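You operate a simulated robot arm through the tools that you are given. There is no shell and no other tool. Be economical: measure what you need, move in short steps, check, and stop when the job is done.

You run a simulated robot arm. Do the job below in one go: nothing can be reset, and whatever is moved stays where it is left.

JOB
Open the corners drawer.
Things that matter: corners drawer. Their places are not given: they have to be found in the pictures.

The check looks at the end state, three seconds after you hand in, the way a careful person would. Anything else that was tipped, shoved, dropped, spilled or broken makes it a failure.

ROBOT AND FRAMES
A 6-joint arm with a two-finger parallel gripper, fixed in place. Base frame: the origin is at the foot of the arm, x ahead of it, y to its left, z up. Lengths are in mm, angles in degrees, forces in N, time in s.
With the tool pointing down near the work surface it reaches from about 200 to 620 mm from the base axis. Its first joint turns from -66.0 to 66.0 degrees. Payload 2.7 kg.
The tool frame sits at the grasp point between the pads (the TCP): z along the fingers, y along the line on which they close. The tips reach 23 mm beyond it. Largest opening 94 mm; finger width 38, thickness 10; the body of the gripper, 54 by 96 mm, starts 39 mm behind the TCP.
Orientation is told as [roll, pitch, yaw] about the base's x, y, z axes, in that order, counted from this pose: with the fingers straight down and closing along the base's y, the tool's x points along the base's -x, its y along +y and its z along -z.

CONTROLS
- The arm moves only by the tool servo_tool. Its argument "motion" is one flat list of numbers, 7 for each row, row after row: the finger opening in mm, from 0 to 94, then the shift along the tool's x, y, z in mm, then the turn, a rotation vector about the tool's x, y, z in degrees. In form: [claw, dx, dy, dz, ax, ay, az, claw, dx, dy, dz, ax, ay, az, ...]. A call has 1 to 12 rows; each row is the pose to reach, as a shift and turn from the pose commanded when the call began, along the tool's axes at that moment. Each row takes 0.2 s and may step no farther than 50 mm and 8.6 degrees from the row before; otherwise, or with a gripper value out of range, the whole call is refused. Where a pose cannot be reached the arm comes as near as it can. A force on the tool above 40 N (or 10 N above the force at the start of the call, whichever is more), or a blocked arm, ends the call early, and 0.2 s more pass. Each finger travels about 45 mm/s and halts on what it meets, pressing with about 23 N; the grip force reading is that of the motor and also rises with nothing between the fingers. The clock runs only during rows and for 0.2 s after the last one: add rows that repeat a pose to give the fingers time. The reply holds the time, the measured pose of the TCP, the force on the tool along the base axes, the opening and the grip force, in the units named above and with some noise, and new pictures: "show" is both (left out), scene, wrist or none.
- Cameras (640 x 400 px; columns grow to the right, rows downward): "scene" is fixed at [70, -431, 1411.2]; the picture's right is [0.84, -0.54, 0.00], its down [-0.36, -0.56, -0.74] and it looks along [0.40, 0.62, -0.67] (base axes); focal length 360 px, centre (320, 200). "wrist" rides on the gripper at [-39, 0, -44] in the tool frame; the picture's right is [0.00, -1.00, 0.00], its down [0.97, 0.00, -0.24] and it looks along [0.24, 0.00, 0.97] (tool axes); focal length 218 px, centre (320, 200).
- point_at(camera, pixels): for up to 12 pixels [column, row] of the newest picture of that camera ("zoom" is the newest enlarged one), the place [x, y, z] in the base frame of the surface seen there, good to about 3 mm, but the place of the scene camera against the robot may be out by one fixed shift of up to 25 mm in any direction. No time passes.
- enlarge(camera, box): a new picture of the part [left, top, right, bottom] of that camera's present view, enlarged. No time passes.
- sign_off(): hands the job in; it is judged then, once.

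Keep the steps short. Do not move on a guess: measure, check each grasp and each placing, and mend mistakes. In all there are 60 turns and 120 pictures (those below and enlarged ones count). Leave the gripper open and the arm clear of the work at the hand-in unless told otherwise, and finish with a single line.

The tools are called after ">>>" as name(argument=value, ...) on one line, values as JSON. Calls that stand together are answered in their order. servo_tool: Moves the arm, as the interface text tells. Its arguments: {"type":"object","properties":{"motion":{"type":"array"},"show":{"type":"string","enum":["both","scene","wrist","none"]}},"required":["motion"]} The other tools are called the same way: point_at (camera, pixels) gives the place of the surface under pixels of a picture; enlarge (camera, box) takes an enlarged picture of a part of a camera's view; sign_off () hands the job in.

At the start:

```text
t: 0.0
ee_pos: [412.8, -97.3, 853.7]
tool_rot: [0.0, 0.0, -0.1]
contact_force: [0.0, -0.3, -0.9]
grip_width: 94.0
grip_force: 0.1
```

scene: 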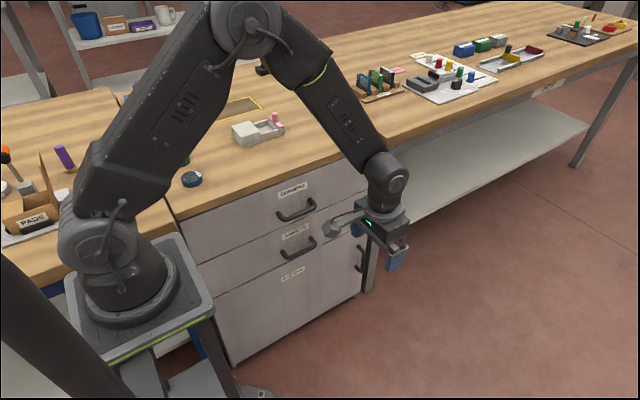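
wrist: 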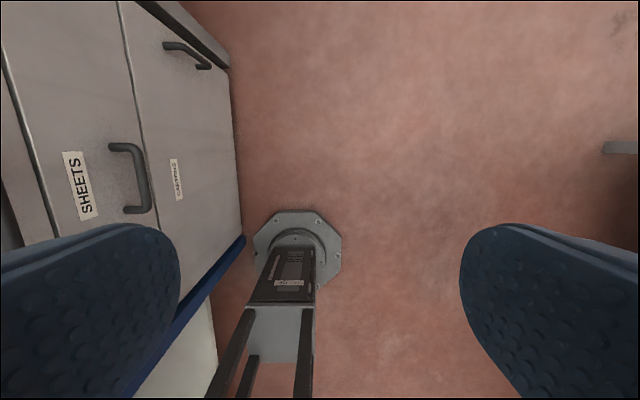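

I see a cabinet with labelled drawers near (290,235) in the scene. I'll enlarge it to read the labels.

>>> enlarge(camera="scene", box=[220, 160, 380, 300])

>>> enlarge(camera="wrist", box=[0, 0, 260, 240])

```text
2.86 times, centred on (300, 230) of scene
```

zoom: 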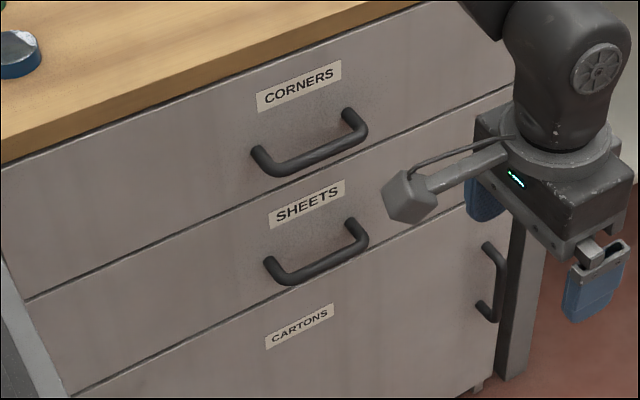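

```text
1.67 times, centred on (130, 120) of wrist
```

zoom: 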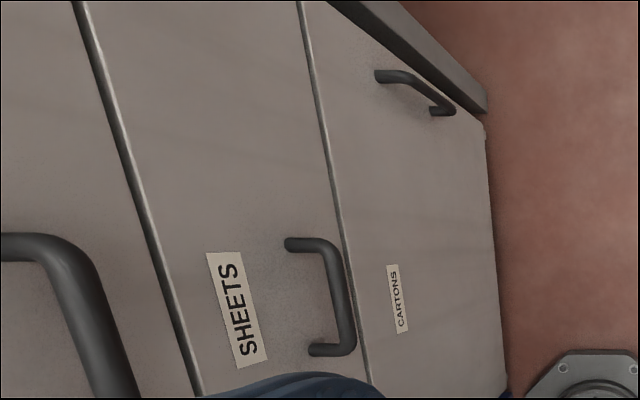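

The top drawer is "CORNERS". Now I measure its handle, its face, and the surroundings.

>>> point_at(camera="scene", pixels=[[280, 217], [284, 219], [298, 215], [314, 206], [294, 190], [290, 207], [310, 203], [240, 205], [240, 226], [281, 252], [298, 250], [315, 240]])

>>> enlarge(camera="scene", box=[260, 175, 340, 225])

>>> point_at(camera="wrist", pixels=[[5, 97], [30, 110], [48, 150], [110, 150], [142, 175], [125, 208], [80, 185], [30, 120], [25, 175], [125, 15]])

```text
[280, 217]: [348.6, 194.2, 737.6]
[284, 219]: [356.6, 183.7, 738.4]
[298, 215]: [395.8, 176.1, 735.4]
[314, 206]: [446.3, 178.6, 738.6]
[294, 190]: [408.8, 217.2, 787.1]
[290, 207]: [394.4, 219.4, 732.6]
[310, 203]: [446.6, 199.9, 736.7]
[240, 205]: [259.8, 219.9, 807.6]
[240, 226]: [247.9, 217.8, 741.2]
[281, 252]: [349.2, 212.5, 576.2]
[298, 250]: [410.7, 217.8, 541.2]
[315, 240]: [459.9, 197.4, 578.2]
```

```text
8.00 times, centred on (300, 200) of scene
```

zoom: 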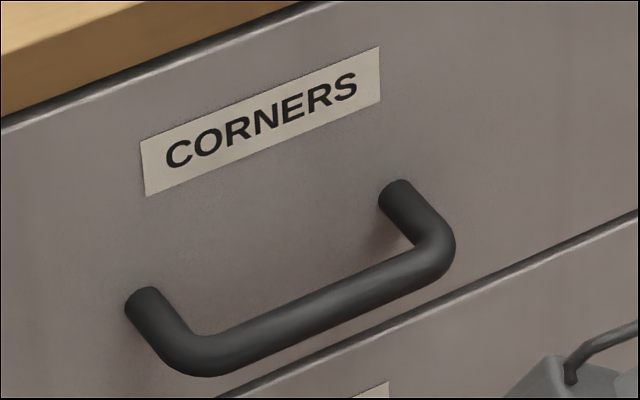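

```text
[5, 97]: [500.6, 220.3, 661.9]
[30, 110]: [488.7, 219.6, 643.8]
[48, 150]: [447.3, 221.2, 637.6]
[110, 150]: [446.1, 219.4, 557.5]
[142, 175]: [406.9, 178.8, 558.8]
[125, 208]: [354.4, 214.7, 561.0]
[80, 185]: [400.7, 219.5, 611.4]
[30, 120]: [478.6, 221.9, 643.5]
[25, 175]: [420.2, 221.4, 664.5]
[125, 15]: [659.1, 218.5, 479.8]
```

The corners handle bar is horizontal at about x 350–450, y 180, roughly 40 mm in front of the face (y≈219). Comparing both cameras on the SHEETS handle, the scene camera reads z about 15 high. I'll turn the tool to point at the face (+y), well clear of it, and look with the wrist camera.

>>> servo_tool(motion=[94, 1, 8, 7, -8.5, 0, 0, 94, 3, 16, 14, -17, 0, 0, 94, 4, 24, 21, -25.5, 0, 0, 94, 5, 32, 28, -34, 0, 0, 94, 6, 40, 35, -42.5, 0, 0, 94, 8, 48, 42, -51, 0, 0, 80, 9, 56, 49, -59.5, 0, 0, 70, 10, 64, 56, -68, 0, 0, 60, 11, 72, 63, -76.5, 0, 0, 50, 13, 80, 70, -85, 0, 0, 50, 13, 87, 74, -90, 0, 0, 50, 13, 87, 74, -90, 0, 0])

```text
t: 2.6
ee_pos: [402.1, -11.1, 781.8]
tool_rot: [90.1, -0.1, -0.1]
contact_force: [0.3, -0.2, 0.0]
grip_width: 50.1
grip_force: 0.1
```

scene: 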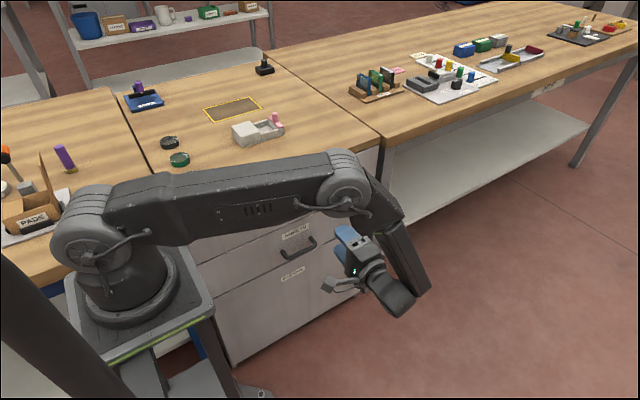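
wrist: 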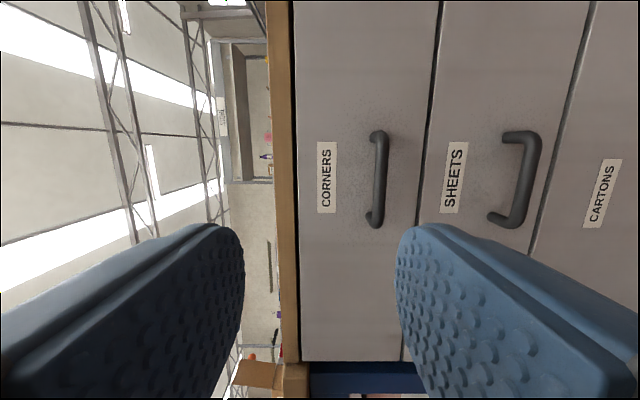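

The tool is now horizontal and the handle is in clear view at about (380,180). I'll measure it with the wrist camera.

>>> point_at(camera="wrist", pixels=[[384, 145], [382, 165], [381, 180], [380, 195], [378, 212], [378, 180], [385, 180], [400, 180], [345, 120], [276, 180], [294, 180], [375, 222]])

>>> enlarge(camera="wrist", box=[260, 110, 450, 240])

```text
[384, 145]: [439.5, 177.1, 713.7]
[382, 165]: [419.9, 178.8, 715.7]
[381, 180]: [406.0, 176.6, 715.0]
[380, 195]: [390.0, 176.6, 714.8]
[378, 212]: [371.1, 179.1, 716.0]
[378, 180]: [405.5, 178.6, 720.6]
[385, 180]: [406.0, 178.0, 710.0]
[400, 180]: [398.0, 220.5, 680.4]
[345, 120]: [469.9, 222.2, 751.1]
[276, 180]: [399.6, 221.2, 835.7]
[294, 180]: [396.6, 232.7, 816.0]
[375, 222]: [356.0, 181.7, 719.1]
```

```text
3.08 times, centred on (355, 175) of wrist
```

zoom: 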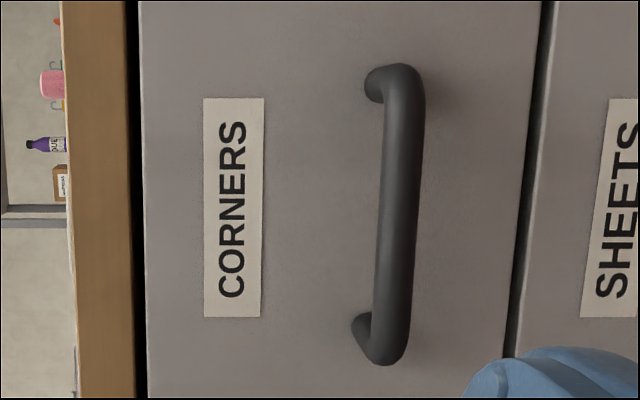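

The bar centre is about (403, 183, 716). I move down to z 716 and forward to y≈115 with the fingers 50 mm open, then check alignment.

>>> servo_tool(motion=[50, 0, -22, 20, 0, 0, 0, 50, 0, -44, 50, 0, 0, 0, 50, 0, -66, 80, 0, 0, 0, 50, 0, -66, 105, 0, 0, 0, 50, 0, -66, 126, 0, 0, 0, 50, 0, -66, 126, 0, 0, 0])

```text
t: 4.0
ee_pos: [399.7, 115.5, 712.7]
tool_rot: [90.1, 0.0, 0.0]
contact_force: [0.1, -0.2, 0.0]
grip_width: 50.1
grip_force: 0.0
```

scene: 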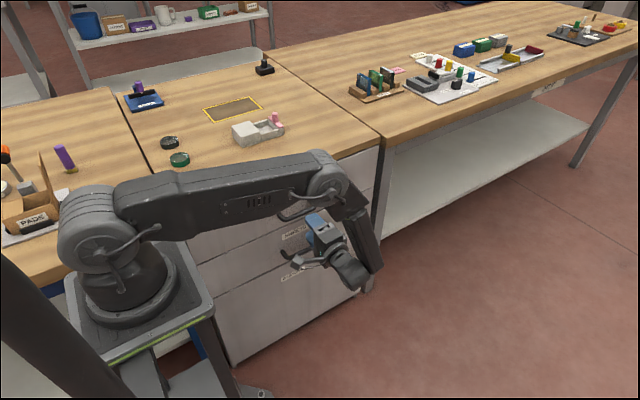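
wrist: 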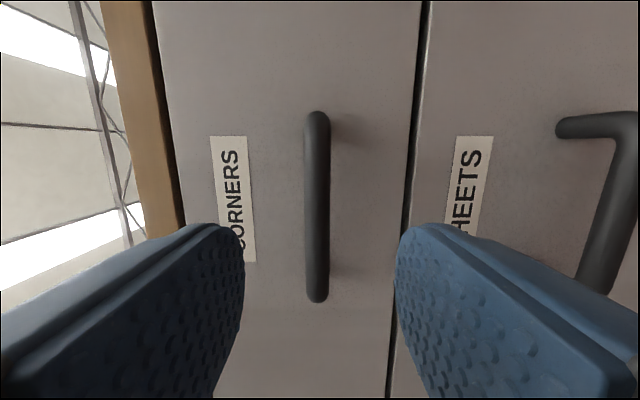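

The bar (column 317) is centred between the fingers. Before the last advance I check how far the elbow is from the bench edge.

>>> point_at(camera="scene", pixels=[[327, 182], [310, 153], [210, 170], [360, 250], [345, 270], [160, 185]])

>>> point_at(camera="wrist", pixels=[[317, 150], [317, 200], [317, 250], [280, 200]])

```text
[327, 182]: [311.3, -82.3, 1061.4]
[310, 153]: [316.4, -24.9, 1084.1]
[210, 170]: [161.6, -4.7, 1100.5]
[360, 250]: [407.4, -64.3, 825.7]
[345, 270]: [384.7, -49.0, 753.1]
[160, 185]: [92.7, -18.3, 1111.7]
```

```text
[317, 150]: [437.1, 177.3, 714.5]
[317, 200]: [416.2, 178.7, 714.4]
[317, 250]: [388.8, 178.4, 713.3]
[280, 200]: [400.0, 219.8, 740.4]
```

The elbow is high and well clear. The bar axis is at about (403, 184, 714) and the tool is at z 713. I advance 66 mm along the tool axis.

>>> servo_tool(motion=[50, -2, 1, 20, 0, 0, 0, 50, -2, 1, 40, 0, 0, 0, 50, -2, 1, 55, 0, 0, 0, 50, -2, 1, 66, 0, 0, 0, 50, -2, 1, 66, 0, 0, 0])

```text
t: 5.2
ee_pos: [402.4, 181.6, 715.9]
tool_rot: [90.0, 0.0, 0.0]
contact_force: [-0.5, -0.4, 0.7]
grip_width: 50.1
grip_force: 0.1
```

scene: 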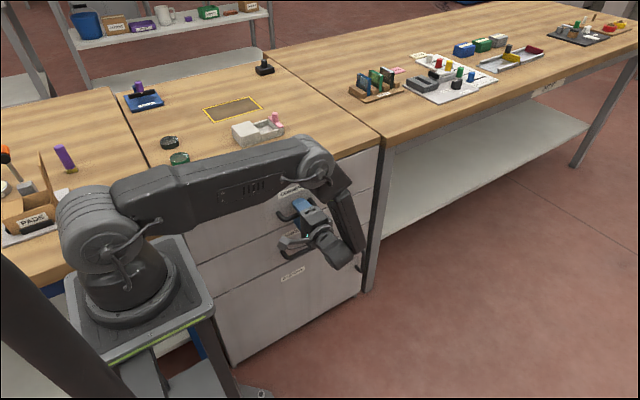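
wrist: 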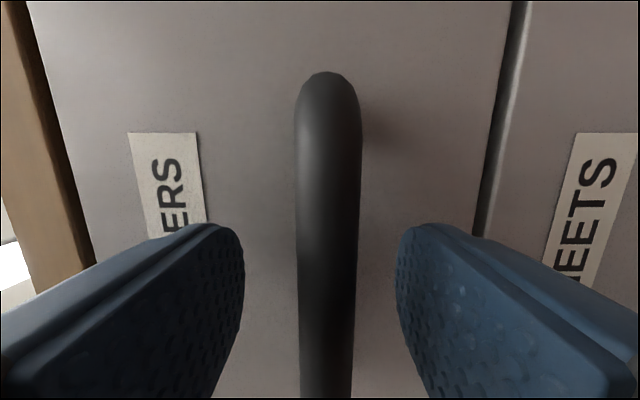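

The bar is between the fingers, centred, with no contact. Now I close on it.

>>> servo_tool(motion=[30, 0, 0, 0, 0, 0, 0, 10, 0, 0, 0, 0, 0, 0, 0, 0, 0, 0, 0, 0, 0, 0, 0, 0, 0, 0, 0, 0, 0, 0, 0, 0, 0, 0, 0], show="wrist")

```text
t: 6.4
ee_pos: [402.0, 182.6, 714.3]
tool_rot: [89.6, 0.1, -0.1]
contact_force: [5.6, -0.5, -23.9]
grip_width: 13.7
grip_force: 45.1
```

wrist: 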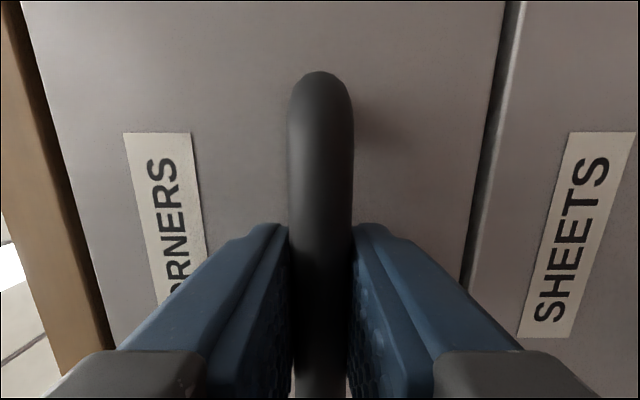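

It's gripped (13.7 mm), with about 24 N of downward side load. I ease 2 mm down and pull slowly along −y.

>>> servo_tool(motion=[0, 0, -1, 0, 0, 0, 0, 0, 0, -2, 0, 0, 0, 0, 0, 0, -2, -4, 0, 0, 0, 0, 0, -2, -8, 0, 0, 0, 0, 0, -2, -12, 0, 0, 0, 0, 0, -2, -16, 0, 0, 0, 0, 0, -2, -20, 0, 0, 0])

```text
t: 8.0
ee_pos: [401.4, 162.9, 715.0]
tool_rot: [90.1, -0.1, 0.2]
contact_force: [-12.0, 0.9, 15.6]
grip_width: 13.7
grip_force: 45.3
```

scene: 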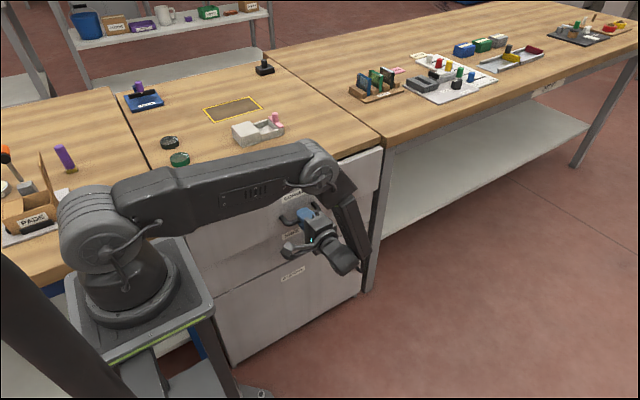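
wrist: 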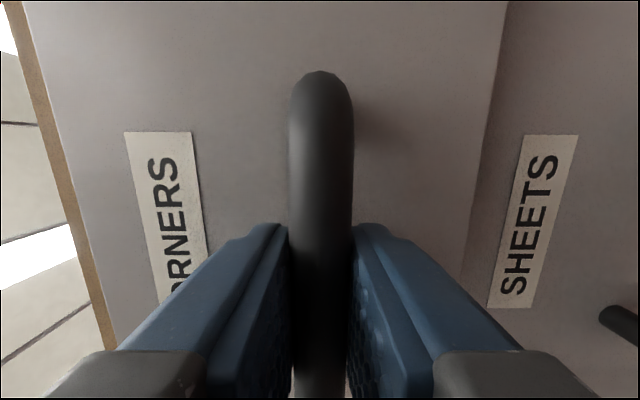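

The drawer follows. I keep pulling, 100 mm, with a 1 mm trim up.

>>> servo_tool(motion=[0, 0, 1, -8, 0, 0, 0, 0, 0, 1, -18, 0, 0, 0, 0, 0, 1, -28, 0, 0, 0, 0, 0, 1, -38, 0, 0, 0, 0, 0, 1, -48, 0, 0, 0, 0, 0, 1, -58, 0, 0, 0, 0, 0, 1, -68, 0, 0, 0, 0, 0, 1, -78, 0, 0, 0, 0, 0, 1, -88, 0, 0, 0, 0, 0, 1, -98, 0, 0, 0])

```text
t: 10.2
ee_pos: [402.4, 64.9, 714.8]
tool_rot: [90.1, 0.1, 0.2]
contact_force: [-30.4, 0.4, 14.0]
grip_width: 13.7
grip_force: 45.0
```

scene: 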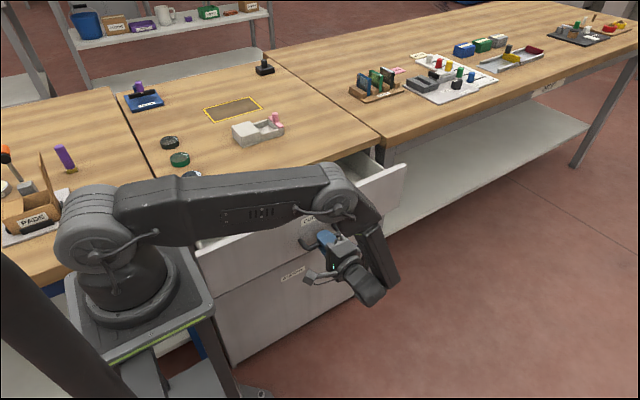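
wrist: 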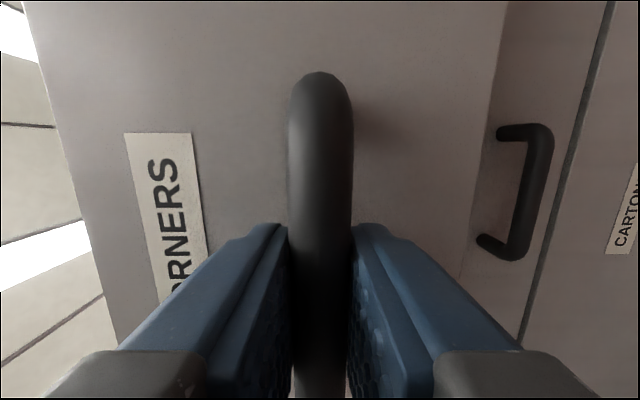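

The drawer is out about 118 mm. Side load is 30 N in −x, so I trim +1.5 in tool x and pull on.

>>> servo_tool(motion=[0, 1, 0.5, 0, 0, 0, 0, 0, 1.5, 0.5, -8, 0, 0, 0, 0, 1.8, 0.5, -18, 0, 0, 0, 0, 2, 0.5, -28, 0, 0, 0, 0, 2, 0.5, -38, 0, 0, 0, 0, 2, 0.5, -48, 0, 0, 0, 0, 2, 0.5, -58, 0, 0, 0, 0, 2, 0.5, -68, 0, 0, 0])

```text
t: 12.0
ee_pos: [401.8, -3.3, 714.5]
tool_rot: [90.1, -0.2, -0.2]
contact_force: [15.2, -0.3, 6.3]
grip_width: 13.5
grip_force: 44.9
```

scene: 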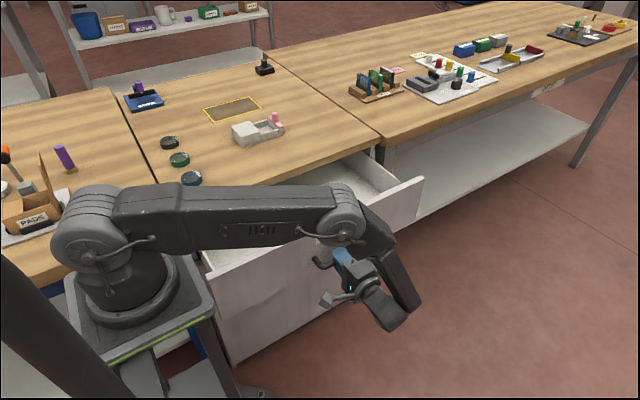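
wrist: 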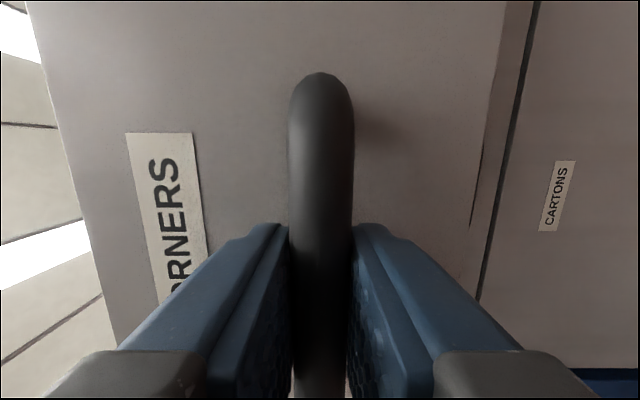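

It's open about 186 mm. Before pulling further I check the drawer's left edge against the robot's stand.

>>> enlarge(camera="scene", box=[150, 200, 310, 300])

>>> point_at(camera="scene", pixels=[[213, 268], [213, 285], [208, 275], [209, 304], [180, 325], [185, 237], [400, 195], [390, 185], [350, 172]])

```text
4.00 times, centred on (230, 250) of scene
```

zoom: 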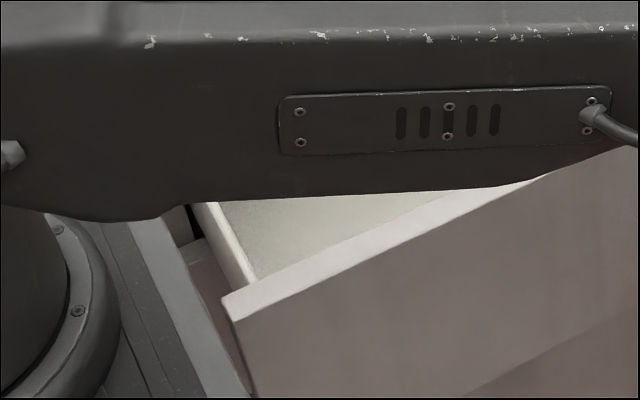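

```text
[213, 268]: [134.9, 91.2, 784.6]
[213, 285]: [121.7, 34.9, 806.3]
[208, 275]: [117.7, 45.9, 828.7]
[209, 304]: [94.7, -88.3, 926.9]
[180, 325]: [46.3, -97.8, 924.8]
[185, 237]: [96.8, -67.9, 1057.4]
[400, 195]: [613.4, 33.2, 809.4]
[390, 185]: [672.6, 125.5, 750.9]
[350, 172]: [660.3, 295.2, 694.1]
```

The drawer's left edge (x≈118) clears the stand (x≈95), since the motion is parallel. I continue pulling gently for another 60 mm.

>>> servo_tool(motion=[0, -0.7, 0.3, -6, 0, 0, 0, 0, -0.7, 0.3, -12, 0, 0, 0, 0, -0.7, 0.3, -20, 0, 0, 0, 0, -0.7, 0.3, -28, 0, 0, 0, 0, -0.7, 0.3, -36, 0, 0, 0, 0, -0.7, 0.3, -44, 0, 0, 0, 0, -0.7, 0.3, -52, 0, 0, 0, 0, -0.7, 0.3, -60, 0, 0, 0])

```text
t: 13.8
ee_pos: [400.7, -63.1, 715.9]
tool_rot: [90.1, -0.2, -0.2]
contact_force: [16.2, 0.8, 12.6]
grip_width: 13.9
grip_force: 45.3
```

scene: 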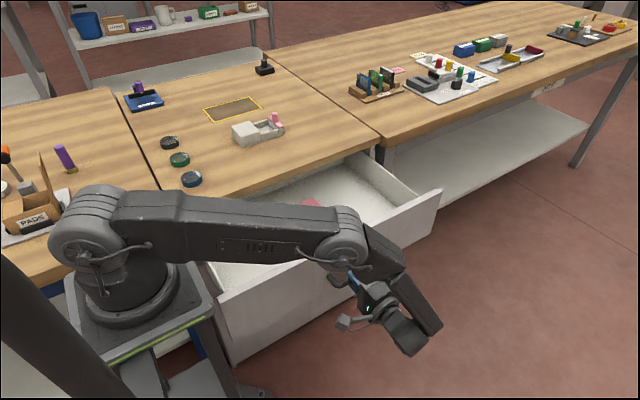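
wrist: 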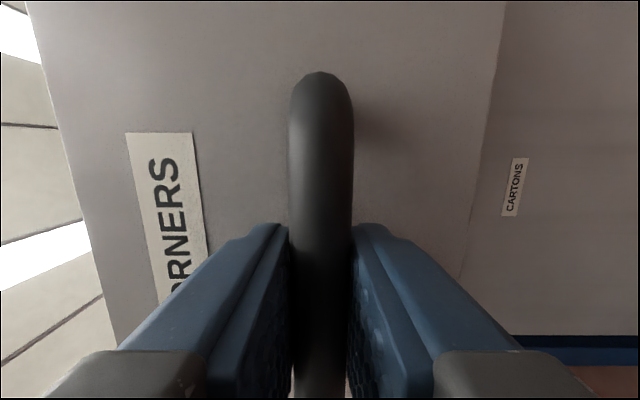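

The drawer is 246 mm out, widely open, with its contents in view. I let go slowly.

>>> servo_tool(motion=[20, 0, 0, 0, 0, 0, 0, 30, 0, 0, 0, 0, 0, 0, 40, 0, 0, 0, 0, 0, 0, 50, 0, 0, 0, 0, 0, 0, 50, 0, 0, 0, 0, 0, 0], show="wrist")

```text
t: 15.0
ee_pos: [400.8, -63.2, 715.4]
tool_rot: [90.0, 0.0, 0.0]
contact_force: [-0.2, -1.0, 0.5]
grip_width: 50.0
grip_force: 0.0
```

wrist: 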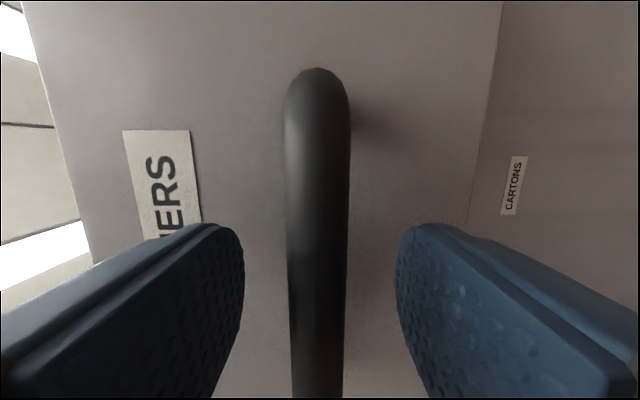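

The fingers are free of the bar, with no force. I back straight off 80 mm.

>>> servo_tool(motion=[50, 0, 0, -10, 0, 0, 0, 50, 0, 0, -25, 0, 0, 0, 50, 0, 0, -45, 0, 0, 0, 60, 0, 0, -65, 0, 0, 0, 80, 0, 0, -85, 0, 0, 0, 94, 0, 0, -100, 0, 0, 0, 94, 0, 0, -100, 0, 0, 0])

```text
t: 16.6
ee_pos: [399.6, -164.0, 714.7]
tool_rot: [89.7, 0.1, -0.1]
contact_force: [0.3, 0.1, -0.6]
grip_width: 94.1
grip_force: 0.0
```

scene: 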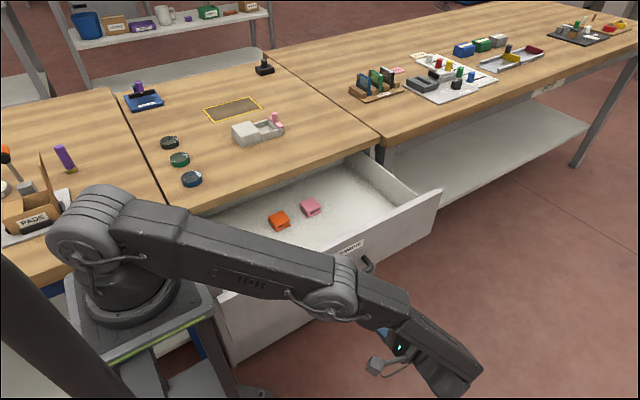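
wrist: 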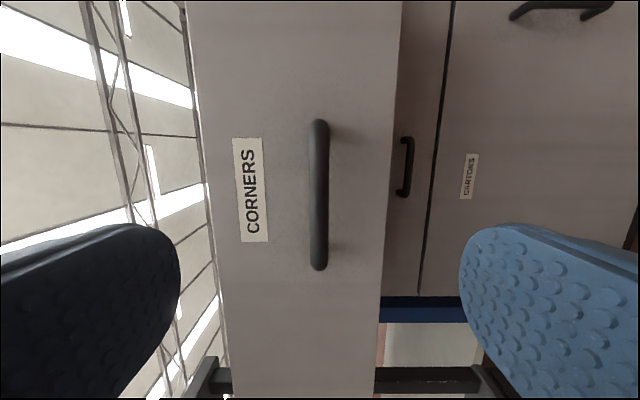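

The drawer stays open, the other drawers are closed, the bench items haven't moved, and the gripper is open and clear. I hand in.

>>> sign_off()

```text
The job is handed in.
```

The corners drawer is open by about 245 mm, nothing else was disturbed, and the gripper is open and clear.
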